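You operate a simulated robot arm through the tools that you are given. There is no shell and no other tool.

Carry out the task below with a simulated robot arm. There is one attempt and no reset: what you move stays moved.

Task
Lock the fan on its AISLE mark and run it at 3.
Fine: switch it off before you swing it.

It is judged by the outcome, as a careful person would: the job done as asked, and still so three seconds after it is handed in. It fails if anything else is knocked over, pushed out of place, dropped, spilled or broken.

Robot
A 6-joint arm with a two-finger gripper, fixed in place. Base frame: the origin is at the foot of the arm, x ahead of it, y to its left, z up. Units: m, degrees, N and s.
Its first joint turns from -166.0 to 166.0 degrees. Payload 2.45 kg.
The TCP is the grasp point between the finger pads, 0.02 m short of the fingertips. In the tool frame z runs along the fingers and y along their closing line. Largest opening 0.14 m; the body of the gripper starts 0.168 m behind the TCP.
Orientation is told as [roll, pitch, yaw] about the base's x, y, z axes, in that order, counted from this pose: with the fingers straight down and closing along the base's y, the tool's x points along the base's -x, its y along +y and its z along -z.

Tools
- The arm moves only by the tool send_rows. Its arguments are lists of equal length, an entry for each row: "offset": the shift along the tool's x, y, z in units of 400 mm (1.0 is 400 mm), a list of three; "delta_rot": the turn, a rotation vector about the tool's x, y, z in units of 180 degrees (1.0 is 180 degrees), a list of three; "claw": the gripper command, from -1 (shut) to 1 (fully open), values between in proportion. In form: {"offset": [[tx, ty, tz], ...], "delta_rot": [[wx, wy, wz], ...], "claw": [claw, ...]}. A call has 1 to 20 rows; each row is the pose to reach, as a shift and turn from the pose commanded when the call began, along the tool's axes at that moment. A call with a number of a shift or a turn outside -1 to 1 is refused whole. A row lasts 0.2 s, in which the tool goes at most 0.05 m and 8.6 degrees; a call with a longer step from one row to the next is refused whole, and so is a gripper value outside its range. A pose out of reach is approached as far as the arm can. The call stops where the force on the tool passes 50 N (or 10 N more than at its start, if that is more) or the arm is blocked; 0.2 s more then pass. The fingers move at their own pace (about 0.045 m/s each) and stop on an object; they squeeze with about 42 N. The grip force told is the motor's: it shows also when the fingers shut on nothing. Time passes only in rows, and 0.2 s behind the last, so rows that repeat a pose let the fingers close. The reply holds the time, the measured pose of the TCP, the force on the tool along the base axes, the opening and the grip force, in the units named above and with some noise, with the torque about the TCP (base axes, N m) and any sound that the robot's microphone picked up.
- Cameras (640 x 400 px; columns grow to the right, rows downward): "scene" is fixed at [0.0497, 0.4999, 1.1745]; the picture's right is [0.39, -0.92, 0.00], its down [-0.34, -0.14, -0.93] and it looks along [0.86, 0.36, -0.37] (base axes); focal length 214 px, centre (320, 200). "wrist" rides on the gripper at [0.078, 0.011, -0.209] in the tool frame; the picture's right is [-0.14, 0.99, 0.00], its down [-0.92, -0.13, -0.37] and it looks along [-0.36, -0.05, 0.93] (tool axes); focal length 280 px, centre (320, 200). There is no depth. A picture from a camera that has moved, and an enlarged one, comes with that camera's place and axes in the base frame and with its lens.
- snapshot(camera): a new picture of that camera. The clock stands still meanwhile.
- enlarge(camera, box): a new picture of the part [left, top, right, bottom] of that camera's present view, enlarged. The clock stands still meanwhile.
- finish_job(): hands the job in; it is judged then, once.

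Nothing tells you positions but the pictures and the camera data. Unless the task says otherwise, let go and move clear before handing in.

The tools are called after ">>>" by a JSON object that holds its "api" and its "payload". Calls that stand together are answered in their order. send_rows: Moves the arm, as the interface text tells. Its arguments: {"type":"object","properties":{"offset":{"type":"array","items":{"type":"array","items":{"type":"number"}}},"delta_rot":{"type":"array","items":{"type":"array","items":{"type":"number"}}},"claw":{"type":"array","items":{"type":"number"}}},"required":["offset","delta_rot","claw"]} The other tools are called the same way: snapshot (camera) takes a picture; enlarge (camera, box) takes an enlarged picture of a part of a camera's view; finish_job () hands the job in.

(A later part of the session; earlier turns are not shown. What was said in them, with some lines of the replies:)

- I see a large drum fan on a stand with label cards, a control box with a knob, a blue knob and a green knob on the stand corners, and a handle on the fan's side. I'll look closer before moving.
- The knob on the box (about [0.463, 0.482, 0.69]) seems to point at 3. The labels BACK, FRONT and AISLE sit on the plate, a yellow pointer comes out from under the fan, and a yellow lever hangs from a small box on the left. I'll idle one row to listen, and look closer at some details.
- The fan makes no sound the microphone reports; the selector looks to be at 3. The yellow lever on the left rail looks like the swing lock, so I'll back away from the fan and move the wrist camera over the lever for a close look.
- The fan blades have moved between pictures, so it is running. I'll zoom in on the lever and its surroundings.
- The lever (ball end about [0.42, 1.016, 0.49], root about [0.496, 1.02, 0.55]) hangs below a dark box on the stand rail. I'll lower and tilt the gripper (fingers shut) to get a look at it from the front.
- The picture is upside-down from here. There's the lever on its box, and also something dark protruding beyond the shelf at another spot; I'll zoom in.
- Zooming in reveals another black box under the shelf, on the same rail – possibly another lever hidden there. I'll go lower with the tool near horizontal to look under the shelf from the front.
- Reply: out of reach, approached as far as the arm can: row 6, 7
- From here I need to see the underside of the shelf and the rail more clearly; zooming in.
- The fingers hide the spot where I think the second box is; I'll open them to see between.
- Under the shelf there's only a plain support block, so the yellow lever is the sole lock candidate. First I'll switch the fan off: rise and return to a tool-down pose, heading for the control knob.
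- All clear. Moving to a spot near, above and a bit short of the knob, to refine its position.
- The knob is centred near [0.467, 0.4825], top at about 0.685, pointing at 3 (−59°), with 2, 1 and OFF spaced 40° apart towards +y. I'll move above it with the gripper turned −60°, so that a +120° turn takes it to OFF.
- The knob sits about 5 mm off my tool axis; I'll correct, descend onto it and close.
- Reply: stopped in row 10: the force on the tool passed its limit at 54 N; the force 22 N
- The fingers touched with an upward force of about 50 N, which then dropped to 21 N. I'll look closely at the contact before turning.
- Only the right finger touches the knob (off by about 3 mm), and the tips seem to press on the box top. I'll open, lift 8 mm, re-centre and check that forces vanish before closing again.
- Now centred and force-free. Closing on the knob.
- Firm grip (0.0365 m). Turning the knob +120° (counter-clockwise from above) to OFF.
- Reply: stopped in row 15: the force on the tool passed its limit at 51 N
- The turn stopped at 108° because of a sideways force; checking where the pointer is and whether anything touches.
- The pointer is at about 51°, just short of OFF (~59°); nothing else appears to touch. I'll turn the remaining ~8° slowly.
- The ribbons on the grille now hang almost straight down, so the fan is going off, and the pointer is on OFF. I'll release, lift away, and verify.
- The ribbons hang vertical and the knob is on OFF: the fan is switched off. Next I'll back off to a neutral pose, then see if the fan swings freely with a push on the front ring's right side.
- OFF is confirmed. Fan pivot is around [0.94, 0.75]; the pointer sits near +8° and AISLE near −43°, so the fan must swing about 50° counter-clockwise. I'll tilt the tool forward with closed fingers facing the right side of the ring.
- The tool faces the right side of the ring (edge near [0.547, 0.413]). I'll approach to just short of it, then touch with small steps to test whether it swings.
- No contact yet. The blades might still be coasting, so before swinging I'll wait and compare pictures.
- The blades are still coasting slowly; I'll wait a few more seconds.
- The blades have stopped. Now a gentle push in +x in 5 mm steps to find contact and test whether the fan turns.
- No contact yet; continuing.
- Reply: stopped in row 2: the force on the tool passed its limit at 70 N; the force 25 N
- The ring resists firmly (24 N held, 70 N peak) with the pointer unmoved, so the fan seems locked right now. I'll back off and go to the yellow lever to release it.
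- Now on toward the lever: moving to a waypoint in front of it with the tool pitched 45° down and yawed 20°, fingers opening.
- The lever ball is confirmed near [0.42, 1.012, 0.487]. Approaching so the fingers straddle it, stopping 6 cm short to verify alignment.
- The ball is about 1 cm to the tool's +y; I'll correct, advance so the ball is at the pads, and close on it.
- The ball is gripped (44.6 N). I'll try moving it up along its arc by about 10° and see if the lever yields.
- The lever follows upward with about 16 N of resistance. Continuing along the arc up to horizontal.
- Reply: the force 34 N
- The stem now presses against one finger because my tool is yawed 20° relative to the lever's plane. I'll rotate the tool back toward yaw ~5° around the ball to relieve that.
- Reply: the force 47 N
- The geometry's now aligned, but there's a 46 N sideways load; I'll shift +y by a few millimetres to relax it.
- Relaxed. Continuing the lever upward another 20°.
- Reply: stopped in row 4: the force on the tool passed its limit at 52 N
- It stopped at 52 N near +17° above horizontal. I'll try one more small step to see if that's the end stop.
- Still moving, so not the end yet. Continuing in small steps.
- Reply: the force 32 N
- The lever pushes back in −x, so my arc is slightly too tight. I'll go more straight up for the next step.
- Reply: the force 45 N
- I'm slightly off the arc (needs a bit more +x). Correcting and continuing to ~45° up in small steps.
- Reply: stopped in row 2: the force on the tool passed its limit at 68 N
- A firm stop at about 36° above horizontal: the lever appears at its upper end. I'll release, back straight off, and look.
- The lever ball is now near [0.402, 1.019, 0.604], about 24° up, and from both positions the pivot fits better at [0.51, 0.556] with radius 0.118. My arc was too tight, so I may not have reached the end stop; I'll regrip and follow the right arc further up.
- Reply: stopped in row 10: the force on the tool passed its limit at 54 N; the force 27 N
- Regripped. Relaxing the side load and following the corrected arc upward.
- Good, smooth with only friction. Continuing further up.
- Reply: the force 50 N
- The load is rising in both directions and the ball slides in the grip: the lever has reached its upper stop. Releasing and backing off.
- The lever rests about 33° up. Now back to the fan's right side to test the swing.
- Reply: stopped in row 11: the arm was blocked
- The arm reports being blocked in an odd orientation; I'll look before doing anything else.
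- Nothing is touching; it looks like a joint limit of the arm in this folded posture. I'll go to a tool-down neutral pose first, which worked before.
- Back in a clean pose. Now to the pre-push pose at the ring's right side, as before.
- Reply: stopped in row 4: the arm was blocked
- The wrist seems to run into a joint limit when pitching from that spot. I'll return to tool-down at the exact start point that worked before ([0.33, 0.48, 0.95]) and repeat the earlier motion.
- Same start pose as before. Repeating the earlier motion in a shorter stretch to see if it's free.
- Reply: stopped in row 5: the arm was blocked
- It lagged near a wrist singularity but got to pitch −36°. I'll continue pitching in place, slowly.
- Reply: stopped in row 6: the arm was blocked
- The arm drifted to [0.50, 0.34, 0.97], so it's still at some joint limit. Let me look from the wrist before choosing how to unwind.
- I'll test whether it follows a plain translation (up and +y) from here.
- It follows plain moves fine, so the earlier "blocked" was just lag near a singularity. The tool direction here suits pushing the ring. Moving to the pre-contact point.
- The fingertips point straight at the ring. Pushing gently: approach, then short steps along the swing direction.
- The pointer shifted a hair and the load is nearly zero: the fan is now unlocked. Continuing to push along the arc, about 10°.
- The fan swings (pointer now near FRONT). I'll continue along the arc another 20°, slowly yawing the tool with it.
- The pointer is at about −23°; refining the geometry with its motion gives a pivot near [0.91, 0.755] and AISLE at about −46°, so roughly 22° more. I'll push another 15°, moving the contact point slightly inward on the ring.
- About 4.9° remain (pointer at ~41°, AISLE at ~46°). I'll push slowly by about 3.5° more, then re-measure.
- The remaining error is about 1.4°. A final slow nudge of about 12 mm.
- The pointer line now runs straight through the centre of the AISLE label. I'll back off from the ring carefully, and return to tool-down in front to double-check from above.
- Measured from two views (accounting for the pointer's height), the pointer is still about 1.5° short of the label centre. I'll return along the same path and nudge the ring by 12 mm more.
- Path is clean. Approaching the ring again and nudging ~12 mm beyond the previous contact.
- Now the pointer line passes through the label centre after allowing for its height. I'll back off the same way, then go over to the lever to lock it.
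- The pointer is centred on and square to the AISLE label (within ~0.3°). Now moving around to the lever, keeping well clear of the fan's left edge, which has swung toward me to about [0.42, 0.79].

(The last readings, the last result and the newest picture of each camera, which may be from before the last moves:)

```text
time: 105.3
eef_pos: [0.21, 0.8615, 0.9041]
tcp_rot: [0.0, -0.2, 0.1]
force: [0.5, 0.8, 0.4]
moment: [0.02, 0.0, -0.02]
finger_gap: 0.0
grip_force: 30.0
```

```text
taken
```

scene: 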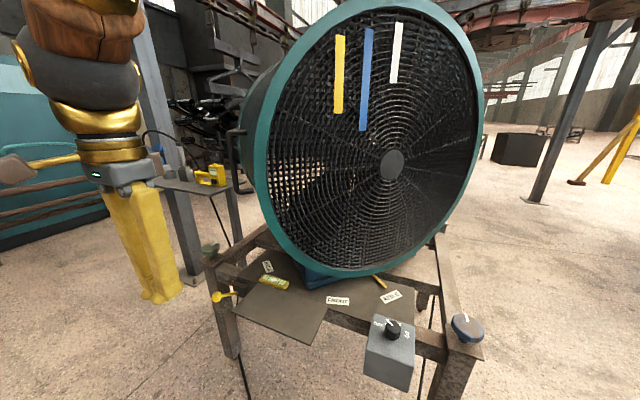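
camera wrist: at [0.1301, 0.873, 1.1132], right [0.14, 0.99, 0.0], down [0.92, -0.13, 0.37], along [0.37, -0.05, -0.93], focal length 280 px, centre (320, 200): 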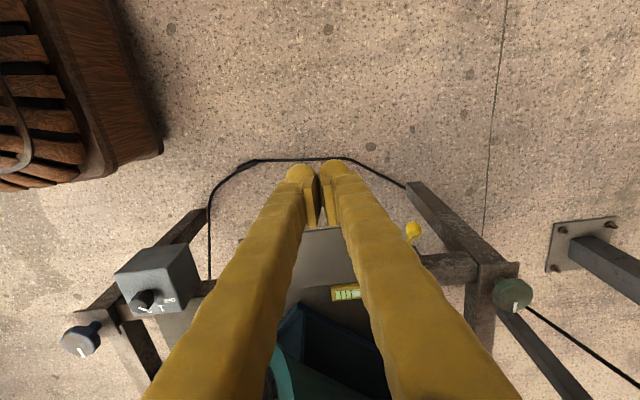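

All clear; the lever ball is visible. Pitching the tool toward the lever (pitch −45°, yaw 5°) to a pre-grasp point, opening the fingers.

>>> {"api": "send_rows", "payload": {"offset": [[-0.0321, 0.0536, 0.0514], [-0.0643, 0.1071, 0.1029], [-0.0964, 0.1607, 0.1543], [-0.1286, 0.2143, 0.2057], [-0.1607, 0.2679, 0.2571], [-0.1929, 0.3214, 0.3086], [-0.225, 0.375, 0.36], [-0.225, 0.375, 0.36]], "delta_rot": [[-0.0016, -0.0357, -0.0038], [-0.0031, -0.0714, -0.0075], [-0.0047, -0.1071, -0.0113], [-0.0062, -0.1428, -0.015], [-0.0078, -0.1785, -0.0188], [-0.0093, -0.2142, -0.0225], [-0.0109, -0.2499, -0.0263], [-0.0109, -0.2499, -0.0263]], "claw": [0.15, 0.15, 0.15, 0.15, 0.15, 0.15, 0.15, 0.15]}}

>>> {"api": "snapshot", "payload": {"camera": "wrist"}}

>>> {"api": "snapshot", "payload": {"camera": "scene"}}

```text
time: 107.1
eef_pos: [0.2995, 1.0113, 0.7571]
tcp_rot: [0.0, -45.2, 5.1]
force: [-0.5, 0.7, 0.6]
moment: [0.0, -0.02, 0.0]
finger_gap: 0.0803
grip_force: 0.0
```

```text
taken
camera wrist: at [0.0948, 1.0033, 0.8493], right [0.01, 1.0, 0.1], down [0.4, -0.09, 0.91], along [0.92, 0.03, -0.4], focal length 280 px, centre (320, 200)
```

wrist: 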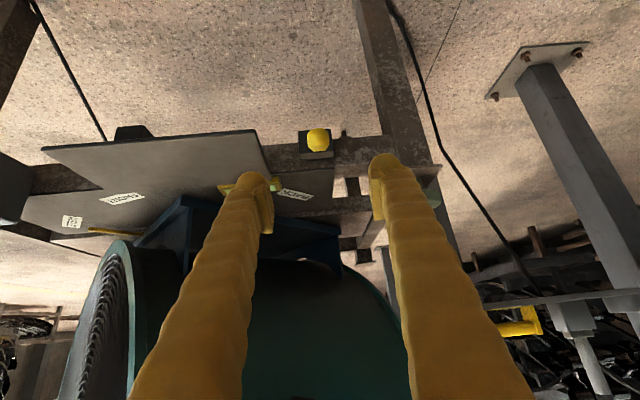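

```text
taken
```

scene: 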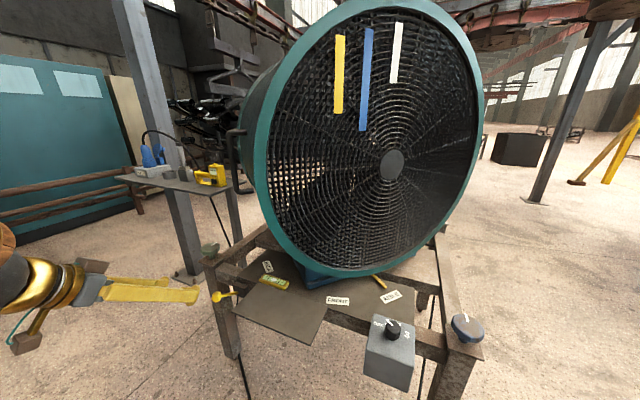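

The lever and grip geometry agree with my estimate. Advancing onto the ball and closing.

>>> {"api": "send_rows", "payload": {"offset": [[0.039, -0.001, 0.1], [0.039, -0.001, 0.2], [0.039, -0.001, 0.3], [0.039, -0.001, 0.38], [0.039, -0.001, 0.435], [0.039, -0.001, 0.435], [0.039, -0.001, 0.435], [0.039, -0.001, 0.435], [0.039, -0.001, 0.435], [0.039, -0.001, 0.435]], "delta_rot": [[0, 0, 0], [0, 0, 0], [0, 0, 0], [0, 0, 0], [0, 0, 0], [0, 0, 0], [0, 0, 0], [0, 0, 0], [0, 0, 0], [0, 0, 0]], "claw": [0.15, 0.15, 0.15, 0.15, 0.15, -1, -1, -1, -1, -1]}}

>>> {"api": "enlarge", "payload": {"camera": "wrist", "box": [250, 140, 390, 290]}}

```text
time: 109.3
eef_pos: [0.4115, 1.0197, 0.6219]
tcp_rot: [0.0, -45.2, 5.1]
force: [-3.0, -21.1, 3.2]
moment: [0.0, -0.17, -0.1]
finger_gap: 0.026
grip_force: 40.0
```

```text
2.67 times, centred on (320, 215) of wrist
camera zoom: at [0.2067, 1.0135, 0.7152], right [0.01, 1.0, 0.1], down [0.4, -0.09, 0.91], along [0.92, 0.03, -0.4], focal length 748 px, centre (320, 160)
```

zoom: 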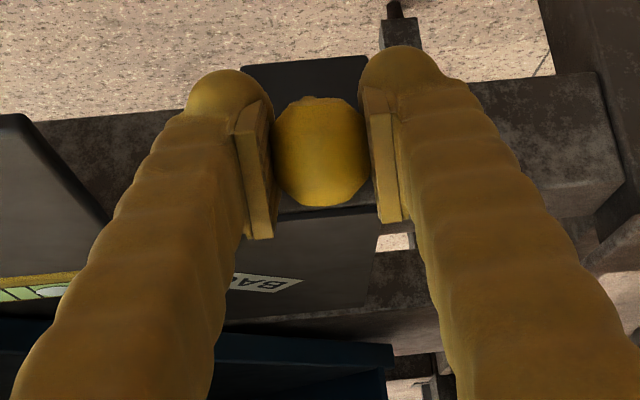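

Gripped. Moving the lever down along the known arc to horizontal first.

>>> {"api": "send_rows", "payload": {"offset": [[0.002, -0.0025, 0.0], [0.0192, -0.0023, 0.0045], [0.0436, -0.0013, 0.0124], [0.0675, -0.0005, 0.0224], [0.0903, 0.0003, 0.0344], [0.112, 0.0008, 0.0484], [0.1324, 0.001, 0.0644], [0.1514, 0.0012, 0.0818]], "delta_rot": [[0, 0, 0], [0, 0, 0], [0, 0, 0], [0, 0, 0], [0, 0, 0], [0, 0, 0], [0, 0, 0], [0, 0, 0]], "claw": [-1, -1, -1, -1, -1, -1, -1, -1]}}

>>> {"api": "enlarge", "payload": {"camera": "wrist", "box": [250, 140, 390, 290]}}

```text
time: 111.1
eef_pos: [0.3917, 1.0204, 0.5574]
tcp_rot: [0.0, -45.2, 5.2]
force: [-4.1, 6.6, 11.5]
moment: [0.08, -1.32, 0.09]
finger_gap: 0.0256
grip_force: 45.4
```

```text
2.67 times, centred on (320, 215) of wrist
camera zoom: at [0.1879, 1.013, 0.6505], right [0.01, 1.0, 0.1], down [0.4, -0.09, 0.91], along [0.92, 0.03, -0.4], focal length 748 px, centre (320, 160)
```

zoom: 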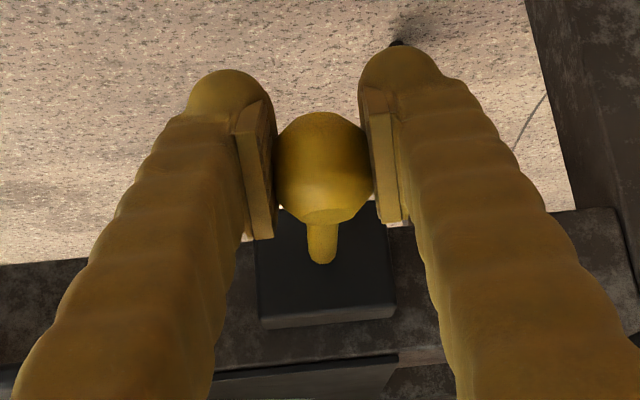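

Forces stay low, so the arc is right. Continuing down to the original locked position, with a slight press at the end.

>>> {"api": "send_rows", "payload": {"offset": [[0.0173, 0, 0.0192], [0.0331, -0.0004, 0.0397], [0.047, -0.0009, 0.0615], [0.0588, -0.0016, 0.0843], [0.0686, -0.0025, 0.1084], [0.0764, -0.0035, 0.1331], [0.082, -0.0048, 0.1582], [0.0842, -0.0056, 0.1735], [0.0853, -0.0062, 0.1838]], "delta_rot": [[0, 0, 0], [0, 0, 0], [0, 0, 0], [0, 0, 0], [0, 0, 0], [0, 0, 0], [0, 0, 0], [0, 0, 0], [0, 0, 0]], "claw": [-1, -1, -1, -1, -1, -1, -1, -1, -1]}}

>>> {"api": "enlarge", "payload": {"camera": "wrist", "box": [250, 140, 390, 340]}}

```text
time: 113.1
eef_pos: [0.4197, 1.021, 0.4802]
tcp_rot: [0.1, -45.2, 5.2]
force: [-14.0, 40.5, 5.4]
moment: [-0.36, -1.48, -0.15]
finger_gap: 0.0255
grip_force: 44.8
```

```text
2.00 times, centred on (320, 240) of wrist
camera zoom: at [0.2157, 1.0132, 0.5732], right [0.01, 1.0, 0.1], down [0.4, -0.09, 0.91], along [0.92, 0.03, -0.4], focal length 561 px, centre (320, 120)
```

zoom: 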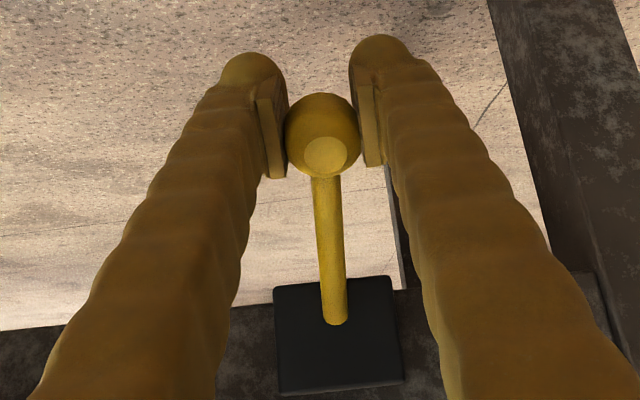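

The lever is at about −40°, where it started. I'll relieve the side load and press slightly further to make sure it's on its stop.

>>> {"api": "send_rows", "payload": {"offset": [[0, 0.0055, 0], [0.001, 0.0055, 0.0078], [0.002, 0.0055, 0.0156]], "delta_rot": [[0, 0, 0], [0, 0, 0], [0, 0, 0]], "claw": [-1, -1, -1]}}

>>> {"api": "enlarge", "payload": {"camera": "wrist", "box": [250, 140, 390, 340]}}

```text
time: 113.9
eef_pos: [0.4242, 1.0205, 0.475]
tcp_rot: [-0.2, -45.2, 5.1]
force: [-7.2, -4.1, 10.4]
moment: [0.08, -1.33, 0.0]
finger_gap: 0.0255
grip_force: 45.0
```

```text
2.00 times, centred on (320, 240) of wrist
camera zoom: at [0.2202, 1.0142, 0.5679], right [0.01, 1.0, 0.1], down [0.4, -0.09, 0.91], along [0.92, 0.03, -0.4], focal length 561 px, centre (320, 120)
```

zoom: 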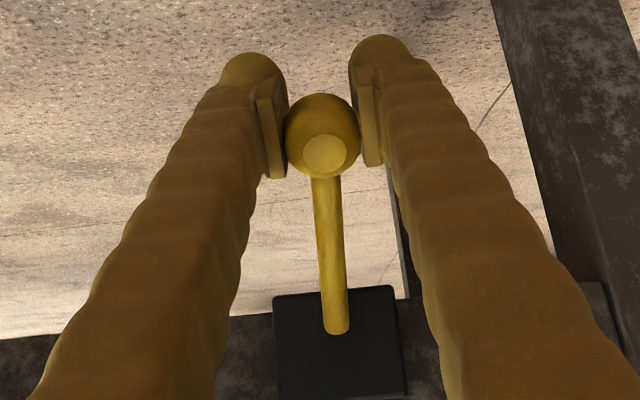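

It still moves with friction only, so the stop is a bit further. Pressing a few more degrees.

>>> {"api": "send_rows", "payload": {"offset": [[0.0006, 0, 0.0068], [0.0012, 0, 0.0136], [0.0009, 0, 0.0213], [0.0005, 0, 0.0291]], "delta_rot": [[0, 0, 0], [0, 0, 0], [0, 0, 0], [0, 0, 0]], "claw": [-1, -1, -1, -1]}}

>>> {"api": "enlarge", "payload": {"camera": "wrist", "box": [250, 140, 390, 340]}}

```text
time: 114.8
eef_pos: [0.4311, 1.021, 0.4697]
tcp_rot: [-0.2, -45.1, 5.1]
force: [-4.6, -9.9, 12.0]
moment: [0.07, 0.71, 0.04]
finger_gap: 0.0254
grip_force: 44.8
stopped in row 4: the force on the tool passed its limit at 57 N (the readings are from after the stop); the commanded pose is now the measured one
```

```text
2.00 times, centred on (320, 240) of wrist
camera zoom: at [0.2259, 1.0143, 0.5618], right [0.01, 1.0, 0.1], down [0.4, -0.09, 0.91], along [0.92, 0.03, -0.4], focal length 561 px, centre (320, 120)
```

zoom: 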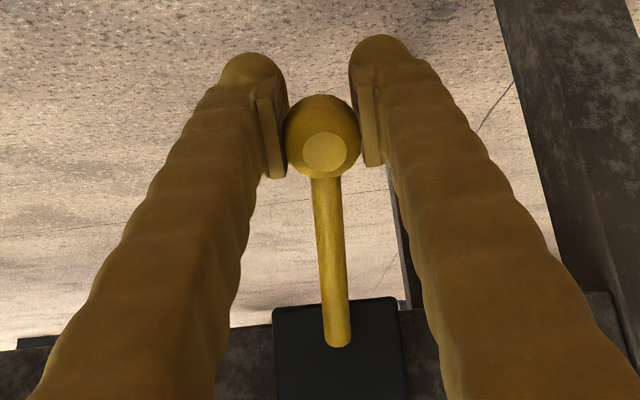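

Stopped at 57 N: the lever is on its lower stop. Releasing and backing off, then checking lever and pointer.

>>> {"api": "send_rows", "payload": {"offset": [[0, 0, 0], [0, 0, 0], [0, 0, 0], [0, 0, 0], [0, 0, -0.08], [0, 0, -0.18], [0, 0, -0.28], [0, 0, -0.38], [0, 0, -0.48], [0, 0, -0.58], [0, 0, -0.68], [0, 0, -0.68]], "delta_rot": [[0, 0, 0], [0, 0, 0], [0, 0, 0], [0, 0, 0], [0, 0, 0], [0, 0, 0], [0, 0, 0], [0, 0, 0], [0, 0, 0], [0, 0, 0], [0, 0, 0], [0, 0, 0]], "claw": [0.15, 0.15, 0.15, 0.15, 0.15, 0.15, 0.15, 0.15, 0.15, 0.15, 0.15, 0.15]}}

>>> {"api": "snapshot", "payload": {"camera": "wrist"}}

>>> {"api": "snapshot", "payload": {"camera": "scene"}}

>>> {"api": "enlarge", "payload": {"camera": "scene", "box": [190, 240, 320, 340]}}

>>> {"api": "enlarge", "payload": {"camera": "scene", "box": [320, 250, 420, 315]}}

```text
time: 117.4
eef_pos: [0.2394, 1.0036, 0.6594]
tcp_rot: [-0.3, -45.1, 5.2]
force: [0.3, -0.3, 0.5]
moment: [0.0, 0.04, -0.02]
finger_gap: 0.0805
grip_force: 0.1
```

```text
taken
camera wrist: at [0.0335, 0.9966, 0.7518], right [0.01, 1.0, 0.1], down [0.4, -0.09, 0.91], along [0.92, 0.03, -0.4], focal length 280 px, centre (320, 200)
```

wrist: 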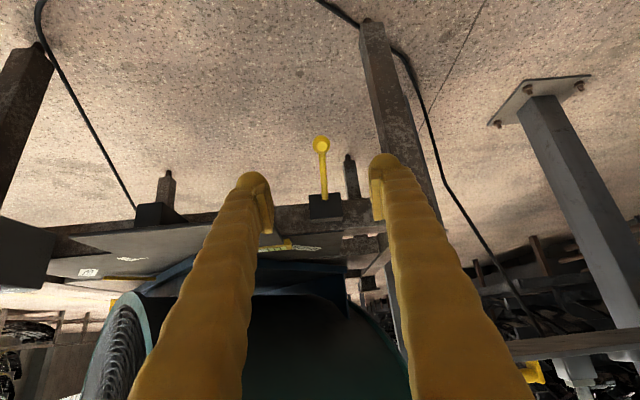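

```text
taken
```

scene: 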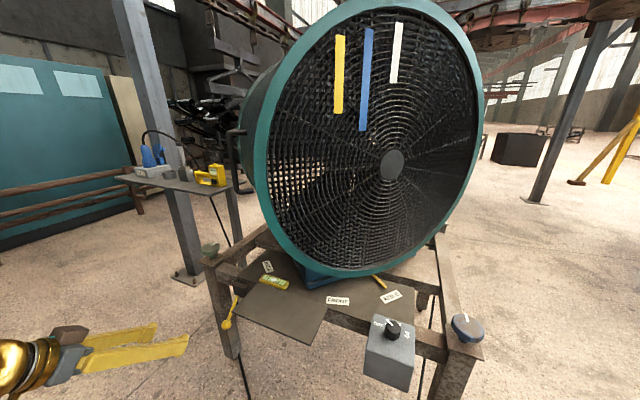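

```text
4.00 times, centred on (255, 290) of scene
camera zoom: at [0.0497, 0.4999, 1.1745], right [0.39, -0.92, 0.0], down [-0.34, -0.14, -0.93], along [0.86, 0.36, -0.37], focal length 858 px, centre (580, -160)
```

zoom: 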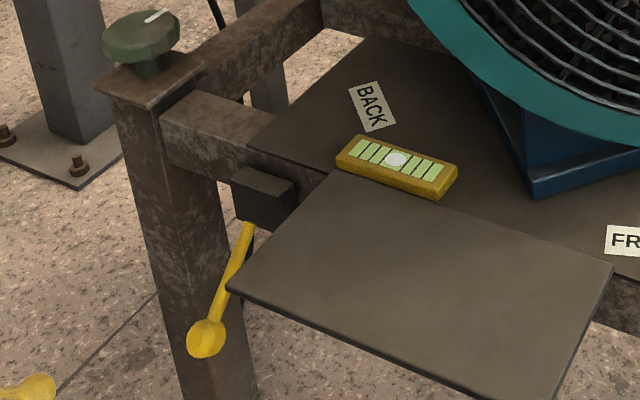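

```text
6.15 times, centred on (370, 282) of scene
camera zoom: at [0.0497, 0.4999, 1.1745], right [0.39, -0.92, 0.0], down [-0.34, -0.14, -0.93], along [0.86, 0.36, -0.37], focal length 1320 px, centre (12, -308)
```

zoom: 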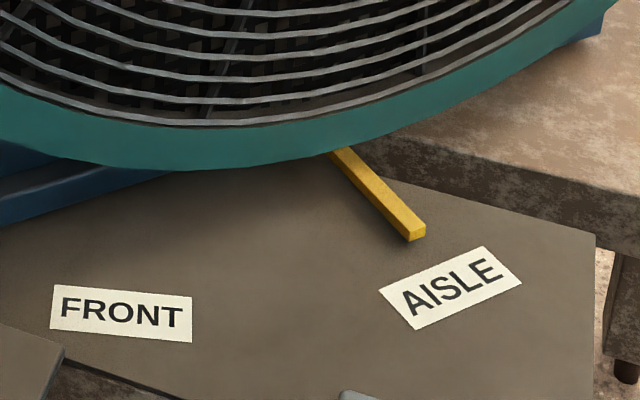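

The lever is exactly back where it was when the fan was locked, and the pointer still sits on AISLE. Now back to tool-down and on to the knob, retracing the clear route.

>>> {"api": "send_rows", "payload": {"offset": [[-0.0509, -0.0496, -0.0726], [-0.1017, -0.0991, -0.1451], [-0.1526, -0.1487, -0.2177], [-0.2034, -0.1983, -0.2903], [-0.2543, -0.2479, -0.3629], [-0.3051, -0.2974, -0.4354], [-0.356, -0.347, -0.508], [-0.356, -0.347, -0.508]], "delta_rot": [[0.0016, 0.0357, 0.0038], [0.0031, 0.0714, 0.0075], [0.0047, 0.1071, 0.0113], [0.0062, 0.1428, 0.015], [0.0078, 0.1785, 0.0188], [0.0093, 0.2142, 0.0225], [0.0109, 0.2499, 0.0263], [0.0109, 0.2499, 0.0263]], "claw": [0.1, 0.1, 0.1, 0.1, 0.1, 0.1, 0.1, 0.1]}}

>>> {"api": "snapshot", "payload": {"camera": "scene"}}

```text
time: 119.2
eef_pos: [0.2057, 0.8625, 0.9072]
tcp_rot: [-0.1, -0.1, 0.0]
force: [0.5, -0.2, 0.3]
moment: [0.0, 0.01, -0.01]
finger_gap: 0.0769
grip_force: 0.0
```

```text
taken
```

scene: 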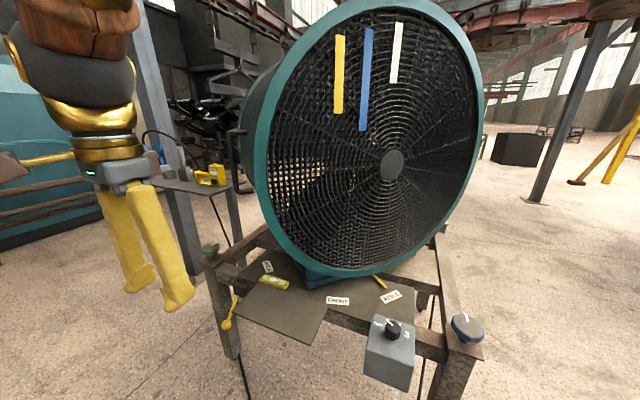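

>>> {"api": "send_rows", "payload": {"offset": [[-0.0139, -0.107, -0.0134], [-0.0278, -0.214, -0.0269], [-0.0416, -0.321, -0.0403], [-0.0555, -0.428, -0.0538], [-0.0694, -0.535, -0.0672], [-0.0833, -0.642, -0.0806], [-0.0971, -0.749, -0.0941], [-0.111, -0.856, -0.1075], [-0.111, -0.856, -0.1075]], "delta_rot": [[0, 0, 0], [0, 0, 0], [0, 0, 0], [0, 0, 0], [0, 0, 0], [0, 0, 0], [0, 0, 0], [0, 0, 0], [0, 0, 0]], "claw": [0.1, 0.1, 0.1, 0.1, 0.1, 0.1, 0.1, 0.1, 0.1]}}

>>> {"api": "send_rows", "payload": {"offset": [[-0.065, -0.021, 0.05], [-0.13, -0.042, 0.1], [-0.195, -0.063, 0.15], [-0.26, -0.084, 0.2], [-0.325, -0.105, 0.25], [-0.325, -0.105, 0.25]], "delta_rot": [[0, 0, 0], [0, 0, 0], [0, 0, 0], [0, 0, 0], [0, 0, 0], [0, 0, 0]], "claw": [0.1, 0.1, 0.1, 0.1, 0.1, 0.1]}}

>>> {"api": "snapshot", "payload": {"camera": "wrist"}}

>>> {"api": "snapshot", "payload": {"camera": "scene"}}

```text
time: 121.4
eef_pos: [0.2635, 0.5125, 0.9117]
tcp_rot: [-3.7, 1.5, -1.4]
force: [0.4, 0.2, -0.4]
moment: [-0.02, -0.03, -0.01]
finger_gap: 0.0771
grip_force: 0.0
stopped in row 9: the arm was blocked; the commanded pose is now the measured one
```

```text
time: 122.8
eef_pos: [0.3896, 0.4598, 0.8121]
tcp_rot: [-3.9, 1.5, -1.5]
force: [1.1, 0.0, 0.1]
moment: [0.02, 0.02, -0.01]
finger_gap: 0.077
grip_force: 0.1
```

```text
taken
camera wrist: at [0.3171, 0.4872, 1.0214], right [0.16, 0.98, -0.07], down [0.93, -0.13, 0.35], along [0.34, -0.12, -0.93], focal length 280 px, centre (320, 200)
```

wrist: 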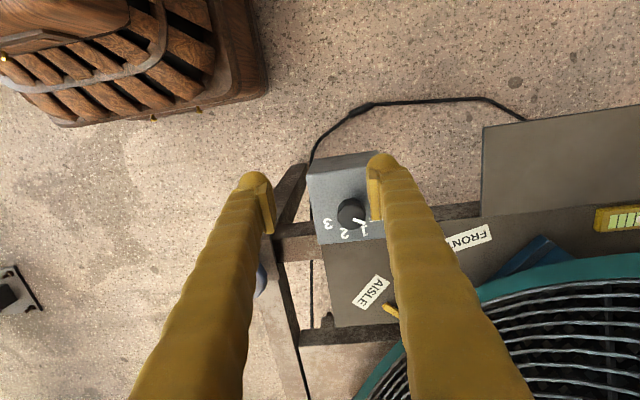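

```text
taken
```

scene: 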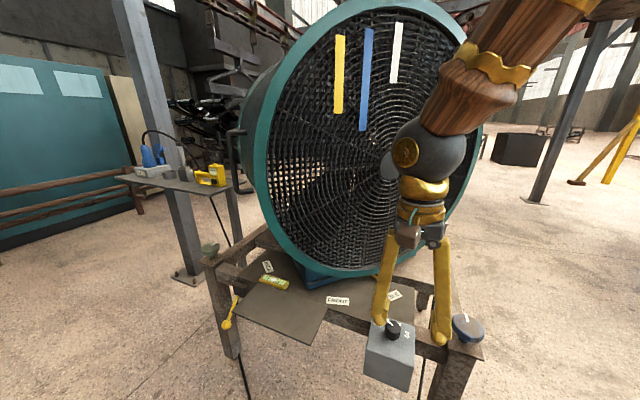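

The arm reports a slight limit and the tool is tilted by ~4°. I'll try to straighten it here above the box.

>>> {"api": "send_rows", "payload": {"offset": [[0, 0.01, -0.02], [0, 0.02, -0.04], [0, 0.03, -0.05], [0, 0.03, -0.05]], "delta_rot": [[-0.007, -0.0028, -0.0028], [-0.0145, -0.0055, -0.0055], [-0.0217, -0.0083, -0.0083], [-0.0217, -0.0083, -0.0083]], "claw": [0.1, 0.1, 0.1, 0.1]}}

```text
time: 123.8
eef_pos: [0.3905, 0.473, 0.829]
tcp_rot: [0.1, 0.0, 0.1]
force: [0.5, 0.0, -1.2]
moment: [0.01, 0.01, 0.02]
finger_gap: 0.0769
grip_force: 0.1
```

Straightened. Now moving above the knob with yaw +58° so I can turn it −120° back to 3.

>>> {"api": "send_rows", "payload": {"offset": [[-0.0231, 0.002, 0.0153], [-0.0463, 0.004, 0.0306], [-0.0694, 0.006, 0.0459], [-0.0925, 0.008, 0.0613], [-0.1156, 0.01, 0.0766], [-0.1388, 0.012, 0.0919], [-0.1619, 0.014, 0.1072], [-0.185, 0.016, 0.1225], [-0.185, 0.016, 0.1225]], "delta_rot": [[0, 0, -0.0403], [0, 0, -0.0806], [0, 0, -0.1208], [0, 0, -0.1611], [0, 0, -0.2014], [0, 0, -0.2417], [0, 0, -0.2819], [0, 0, -0.3222], [0, 0, -0.3222]], "claw": [0.1, 0.1, 0.1, 0.1, 0.1, 0.1, 0.1, 0.1, 0.1]}}

>>> {"api": "snapshot", "payload": {"camera": "wrist"}}

>>> {"api": "enlarge", "payload": {"camera": "wrist", "box": [250, 90, 390, 230]}}

```text
time: 125.8
eef_pos: [0.4651, 0.4811, 0.7808]
tcp_rot: [0.2, 0.0, 58.1]
force: [-0.4, -0.2, 0.3]
moment: [0.0, 0.01, -0.01]
finger_gap: 0.077
grip_force: 0.0
```

```text
taken
camera wrist: at [0.4148, 0.4206, 0.9904], right [-0.77, 0.64, 0.0], down [0.59, 0.71, 0.37], along [0.23, 0.28, -0.93], focal length 280 px, centre (320, 200)
```

wrist: 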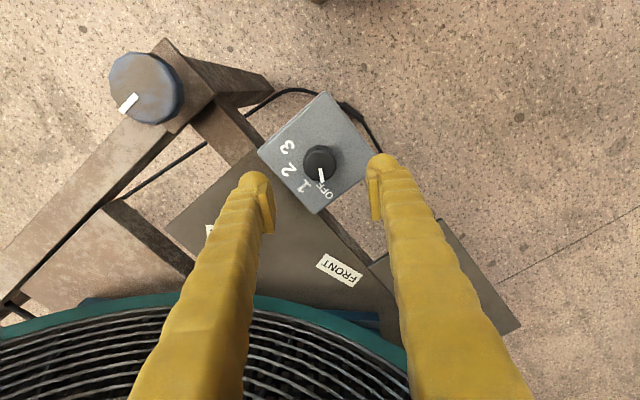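

```text
2.86 times, centred on (320, 160) of wrist
camera zoom: at [0.4148, 0.4206, 0.9904], right [-0.77, 0.64, 0.0], down [0.59, 0.71, 0.37], along [0.23, 0.28, -0.93], focal length 801 px, centre (320, 314)
```

zoom: 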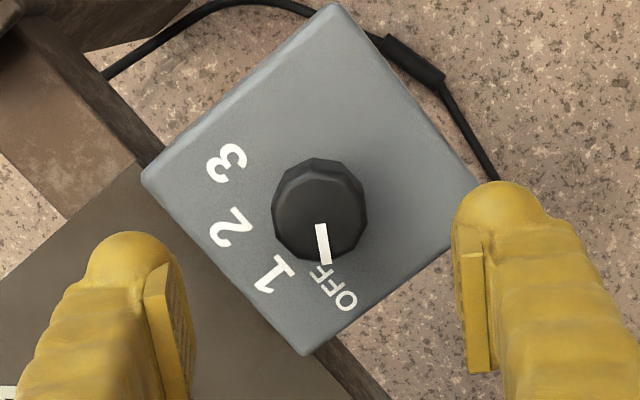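

Perfectly aligned over the knob, which points at OFF. Descending and closing.

>>> {"api": "send_rows", "payload": {"offset": [[0, 0, 0.06], [0, 0, 0.12], [0, 0, 0.18], [0, 0, 0.22], [0, 0, 0.232], [0, 0, 0.232], [0, 0, 0.232], [0, 0, 0.232], [0, 0, 0.232], [0, 0, 0.232], [0, 0, 0.232]], "delta_rot": [[0, 0, 0], [0, 0, 0], [0, 0, 0], [0, 0, 0], [0, 0, 0], [0, 0, 0], [0, 0, 0], [0, 0, 0], [0, 0, 0], [0, 0, 0], [0, 0, 0]], "claw": [0.1, 0.1, 0.1, 0.1, 0.1, -1, -1, -1, -1, -1, -1]}}

>>> {"api": "enlarge", "payload": {"camera": "wrist", "box": [250, 120, 400, 260]}}

```text
time: 128.2
eef_pos: [0.4666, 0.4815, 0.6871]
tcp_rot: [0.1, 0.0, 58.1]
force: [16.6, -11.0, -7.4]
moment: [-0.08, -0.15, 0.02]
finger_gap: 0.0366
grip_force: 45.0
```

```text
2.86 times, centred on (325, 190) of wrist
camera zoom: at [0.4149, 0.4212, 0.8963], right [-0.77, 0.64, 0.0], down [0.6, 0.71, 0.37], along [0.24, 0.28, -0.93], focal length 801 px, centre (306, 229)
```

zoom: 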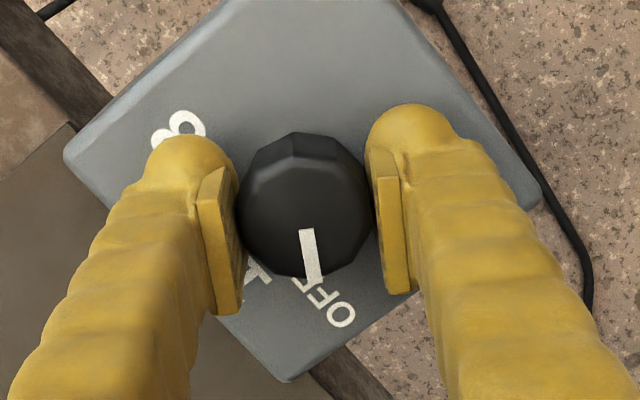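

Gripped, with a small side load; I'll relax it by 1.5 mm and turn the first −40° (to 1).

>>> {"api": "send_rows", "payload": {"offset": [[0, -0.0037, 0], [0, -0.0037, 0], [0, -0.0037, 0], [0, -0.0037, 0], [0, -0.0037, 0], [0, -0.0037, 0], [0, -0.0037, 0]], "delta_rot": [[0, 0, 0], [0, 0, 0.0378], [0, 0, 0.0756], [0, 0, 0.1133], [0, 0, 0.1511], [0, 0, 0.1889], [0, 0, 0.2222]], "claw": [-1, -1, -1, -1, -1, -1, -1]}}

>>> {"api": "enlarge", "payload": {"camera": "wrist", "box": [250, 120, 400, 260]}}

```text
time: 129.8
eef_pos: [0.4664, 0.4794, 0.6871]
tcp_rot: [0.1, -0.1, 17.9]
force: [5.4, 25.3, -35.5]
moment: [0.11, -0.17, -0.06]
finger_gap: 0.0363
grip_force: 45.5
```

```text
2.86 times, centred on (325, 190) of wrist
camera zoom: at [0.3882, 0.4668, 0.8969], right [-0.17, 0.98, 0.0], down [0.92, 0.16, 0.37], along [0.36, 0.07, -0.93], focal length 801 px, centre (306, 229)
```

zoom: 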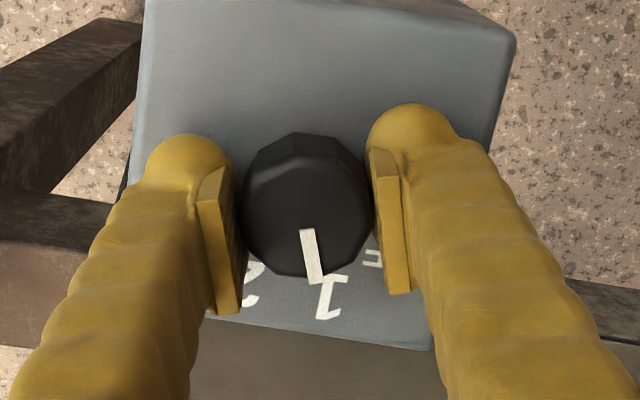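

The knob is at 1. There's some preload in the grip, so I'll reopen, recentre and close again before turning on.

>>> {"api": "send_rows", "payload": {"offset": [[0, 0, 0], [0, 0.0037, 0], [0, 0.0037, 0], [0, 0.0037, 0], [0, 0.0037, 0], [0, 0.0037, 0], [0, 0.0037, 0], [0, 0.0037, 0]], "delta_rot": [[0, 0, 0], [0, 0, 0], [0, 0, 0], [0, 0, 0], [0, 0, 0], [0, 0, 0], [0, 0, 0], [0, 0, 0]], "claw": [-0.2, -0.2, -0.2, -1, -1, -1, -1, -1]}}

>>> {"api": "enlarge", "payload": {"camera": "wrist", "box": [250, 120, 400, 260]}}

```text
time: 131.6
eef_pos: [0.466, 0.4805, 0.6868]
tcp_rot: [0.1, 0.0, 18.1]
force: [14.0, -24.7, 3.5]
moment: [-0.3, -0.2, 0.06]
finger_gap: 0.0364
grip_force: 45.1
```

```text
2.86 times, centred on (325, 190) of wrist
camera zoom: at [0.3882, 0.467, 0.8971], right [-0.18, 0.98, 0.0], down [0.92, 0.16, 0.37], along [0.36, 0.07, -0.93], focal length 801 px, centre (306, 229)
```

zoom: 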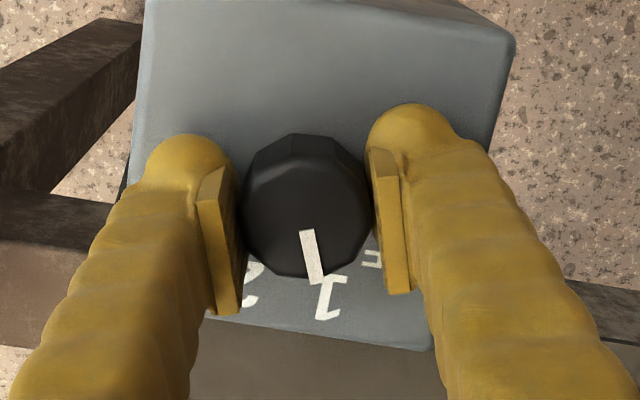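

>>> {"api": "send_rows", "payload": {"offset": [[0, -0.0021, 0], [0, -0.0021, 0], [0, -0.0021, 0], [0, -0.0021, 0], [0, -0.0021, 0], [0, -0.0021, 0], [0, -0.0021, 0]], "delta_rot": [[0, 0, 0], [0, 0, 0.0378], [0, 0, 0.0756], [0, 0, 0.1133], [0, 0, 0.1511], [0, 0, 0.1889], [0, 0, 0.2222]], "claw": [-1, -1, -1, -1, -1, -1, -1]}}

>>> {"api": "enlarge", "payload": {"camera": "wrist", "box": [250, 120, 400, 260]}}

```text
time: 133.2
eef_pos: [0.4667, 0.48, 0.6879]
tcp_rot: [0.0, 0.0, -21.4]
force: [-0.4, -5.3, 9.6]
moment: [-0.11, -0.05, 0.0]
finger_gap: 0.0364
grip_force: 44.7
stopped in row 7: the force on the tool passed its limit at 52 N (the readings are from after the stop); the commanded pose is now the measured one
```

```text
2.86 times, centred on (325, 190) of wrist
camera zoom: at [0.3971, 0.5188, 0.8972], right [0.49, 0.87, 0.0], down [0.81, -0.46, 0.37], along [0.32, -0.18, -0.93], focal length 801 px, centre (306, 229)
```

zoom: 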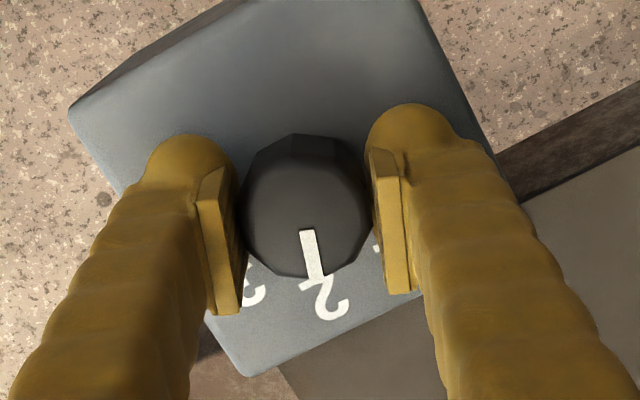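

At 2, with small forces. Turning the last 40° to 3.

>>> {"api": "send_rows", "payload": {"offset": [[0, 0, 0], [0, 0, 0], [0, 0, 0], [0, 0, 0], [0, 0, 0], [0, 0, 0], [0, 0, 0]], "delta_rot": [[0, 0, 0.0339], [0, 0, 0.0678], [0, 0, 0.1017], [0, 0, 0.1356], [0, 0, 0.1695], [0, 0, 0.2033], [0, 0, 0.2155]], "claw": [-1, -1, -1, -1, -1, -1, -1]}}

>>> {"api": "enlarge", "payload": {"camera": "wrist", "box": [250, 120, 400, 260]}}

>>> {"api": "snapshot", "payload": {"camera": "scene"}}

```text
time: 134.8
eef_pos: [0.4654, 0.4784, 0.687]
tcp_rot: [0.0, 0.0, -60.2]
force: [-0.1, -30.7, 24.5]
moment: [-0.37, 0.07, 0.01]
finger_gap: 0.0363
grip_force: 45.3
```

```text
2.86 times, centred on (325, 190) of wrist
camera zoom: at [0.4363, 0.553, 0.897], right [0.93, 0.37, 0.0], down [0.35, -0.86, 0.37], along [0.13, -0.34, -0.93], focal length 801 px, centre (306, 229)
```

zoom: 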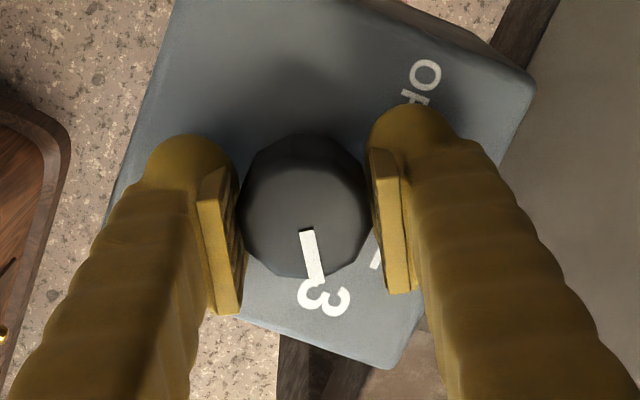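

```text
taken
```

scene: 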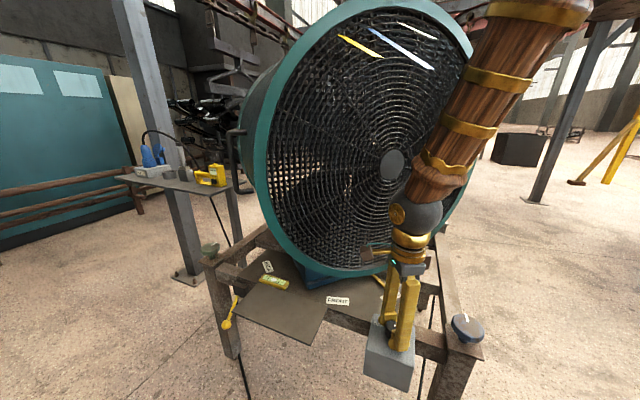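

The pointer is on 3 and the ribbons are streaming. Releasing the knob and lifting off.

>>> {"api": "send_rows", "payload": {"offset": [[0, 0, 0], [0, 0, 0], [0, 0, 0], [0, 0, -0.05], [0, 0, -0.12], [0, 0, -0.2], [0, 0, -0.28], [0, 0, -0.36], [0, 0, -0.36]], "delta_rot": [[0, 0, 0], [0, 0, 0], [0, 0, 0], [0, 0, 0], [0, 0, 0], [0, 0, 0], [0, 0, 0], [0, 0, 0], [0, 0, 0]], "claw": [0.1, 0.1, 0.1, 0.1, 0.1, 0.1, 0.1, 0.1, 0.1]}}

>>> {"api": "snapshot", "payload": {"camera": "wrist"}}

>>> {"api": "enlarge", "payload": {"camera": "wrist", "box": [250, 80, 390, 220]}}

```text
time: 136.8
eef_pos: [0.4673, 0.4788, 0.8322]
tcp_rot: [-0.1, 0.1, -60.3]
force: [-0.4, 0.2, -1.0]
moment: [0.0, 0.01, 0.0]
finger_gap: 0.0773
grip_force: 0.0
```

```text
taken
camera wrist: at [0.4367, 0.5528, 1.0414], right [0.93, 0.37, 0.0], down [0.35, -0.86, 0.37], along [0.14, -0.34, -0.93], focal length 280 px, centre (320, 200)
```

wrist: 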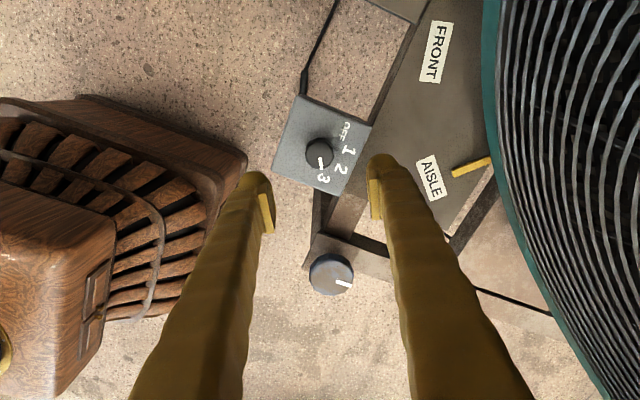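

```text
2.86 times, centred on (320, 150) of wrist
camera zoom: at [0.4367, 0.5528, 1.0414], right [0.93, 0.37, 0.0], down [0.35, -0.86, 0.37], along [0.14, -0.34, -0.93], focal length 801 px, centre (320, 343)
```

zoom: 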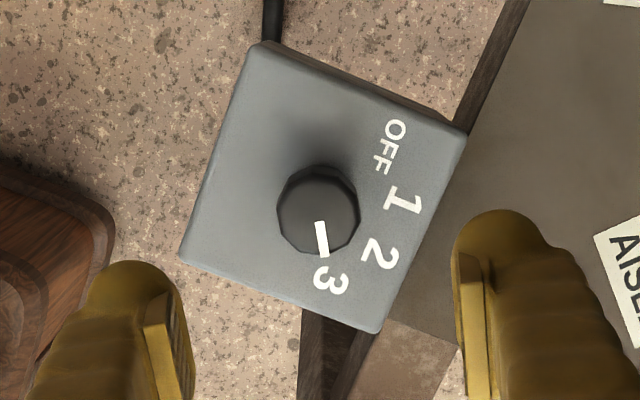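

The knob is on 3. Retreating clear and checking the overall state.

>>> {"api": "send_rows", "payload": {"offset": [[0.0232, -0.0408, -0.0375], [0.0465, -0.0815, -0.075], [0.0698, -0.1223, -0.1125], [0.093, -0.163, -0.15], [0.1163, -0.2038, -0.1875], [0.1395, -0.2445, -0.225], [0.1628, -0.2853, -0.2625], [0.186, -0.326, -0.3], [0.186, -0.326, -0.3]], "delta_rot": [[0, 0, -0.0419], [0, 0, -0.0838], [0, 0, -0.1256], [0, 0, -0.1675], [0, 0, -0.2094], [0, 0, -0.2513], [0, 0, -0.2931], [0, 0, -0.335], [0, 0, -0.335]], "claw": [0.1, 0.1, 0.1, 0.1, 0.1, 0.1, 0.1, 0.1, 0.1]}}

>>> {"api": "snapshot", "payload": {"camera": "scene"}}

>>> {"api": "snapshot", "payload": {"camera": "wrist"}}

>>> {"api": "enlarge", "payload": {"camera": "scene", "box": [190, 230, 440, 386]}}

```text
time: 138.8
eef_pos: [0.3164, 0.4797, 0.9511]
tcp_rot: [-0.1, 0.1, 0.2]
force: [0.4, 0.3, 0.9]
moment: [0.0, 0.0, 0.0]
finger_gap: 0.0771
grip_force: 0.0
```

```text
taken
```

scene: 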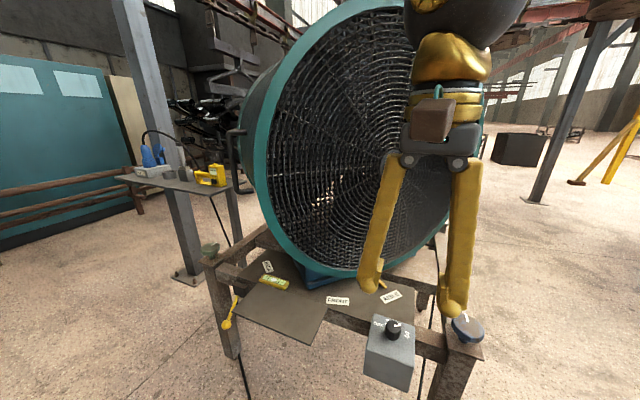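

```text
taken
camera wrist: at [0.2385, 0.4899, 1.1615], right [0.13, 0.99, 0.0], down [0.92, -0.13, 0.37], along [0.36, -0.05, -0.93], focal length 280 px, centre (320, 200)
```

wrist: 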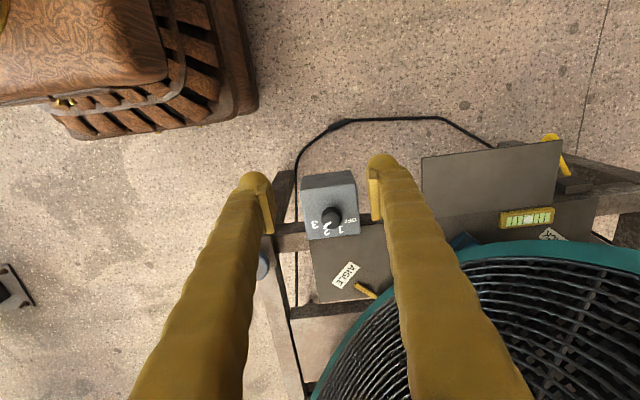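

```text
2.56 times, centred on (315, 308) of scene
camera zoom: at [0.0497, 0.4999, 1.1745], right [0.39, -0.92, 0.0], down [-0.34, -0.14, -0.93], along [0.86, 0.36, -0.37], focal length 549 px, centre (333, -76)
```

zoom: 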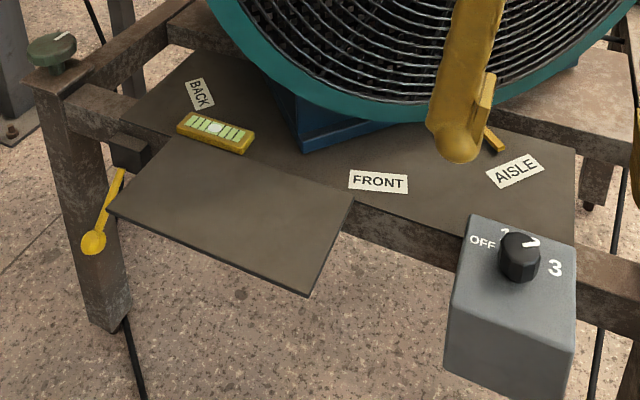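

>>> {"api": "send_rows", "payload": {"offset": [[0.05, -0.1, 0], [0.1, -0.2, 0], [0.12, -0.3, 0], [0.12, -0.4, 0], [0.12, -0.4, 0], [0.12, -0.4, 0], [0.12, -0.4, 0], [0.12, -0.4, 0], [0.12, -0.4, 0], [0.12, -0.4, 0], [0.12, -0.4, 0], [0.12, -0.4, 0]], "delta_rot": [[0, 0, 0], [0, 0, 0], [0, 0, 0], [0, 0, 0], [0, 0, 0], [0, 0, 0], [0, 0, 0], [0, 0, 0], [0, 0, 0], [0, 0, 0], [0, 0, 0], [0, 0, 0]], "claw": [0.1, 0.1, 0.1, 0.1, 0.1, 0.1, 0.1, 0.1, 0.1, 0.1, 0.1, 0.1]}}

>>> {"api": "snapshot", "payload": {"camera": "scene"}}

>>> {"api": "enlarge", "payload": {"camera": "scene", "box": [320, 250, 420, 350]}}

>>> {"api": "enlarge", "payload": {"camera": "scene", "box": [240, 0, 490, 160]}}

```text
time: 141.4
eef_pos: [0.2682, 0.3205, 0.9498]
tcp_rot: [-0.1, 0.1, 0.1]
force: [0.9, 0.5, -0.4]
moment: [0.03, 0.02, 0.0]
finger_gap: 0.0774
grip_force: 0.0
```

```text
taken
```

scene: 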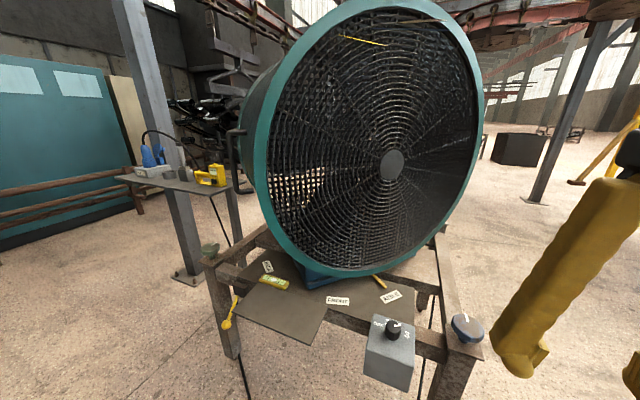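

```text
4.00 times, centred on (370, 300) of scene
camera zoom: at [0.0497, 0.4999, 1.1745], right [0.39, -0.92, 0.0], down [-0.34, -0.14, -0.93], along [0.86, 0.36, -0.37], focal length 858 px, centre (120, -200)
```

zoom: 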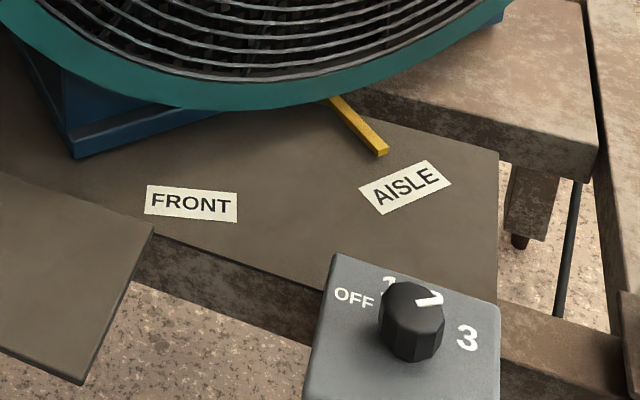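

```text
2.50 times, centred on (365, 80) of scene
camera zoom: at [0.0497, 0.4999, 1.1745], right [0.39, -0.92, 0.0], down [-0.34, -0.14, -0.93], along [0.86, 0.36, -0.37], focal length 536 px, centre (208, 500)
```

zoom: 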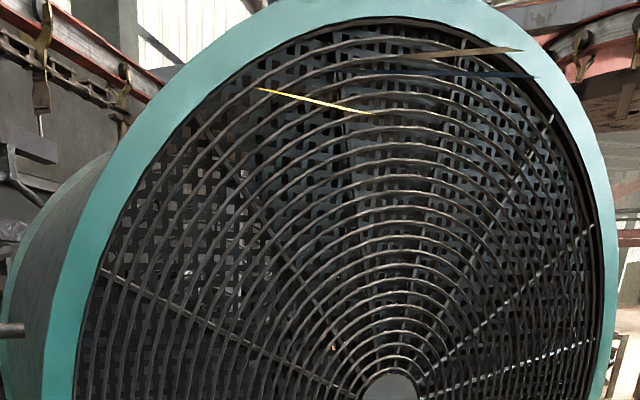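

The fan runs at 3 with its ribbons streaming, and the pointer has stayed on AISLE. The lever is on its lower, locked stop, the knob is on 3, and nothing else moved. The arm is clear, so I'm handing in.

>>> {"api": "finish_job", "payload": {}}

```text
The job is handed in.
```

The fan is on its AISLE mark, the lock lever is back in its locked position, and it is running at 3. I've handed the job in.

- **Off first:** I turned the knob from 3 to OFF and waited until the blades had stopped before swinging the fan.
- **Swing:** The fan was locked at the start, so I raised the yellow lever to release it. I then pushed the ring about 50° round. The pointer now lines up with the centre of the AISLE label to within about 0.3°.
- **Lock:** I pulled the lever back down to its lower stop, the same position it held when the fan was locked at the start. I did not push the fan again afterwards to test the lock. The pointer has stayed on the mark with the fan running.
- **Speed:** The knob points at 3 and the ribbons are streaming.

In the last pictures nothing else looks moved or knocked over, and the arm is clear of the fan.
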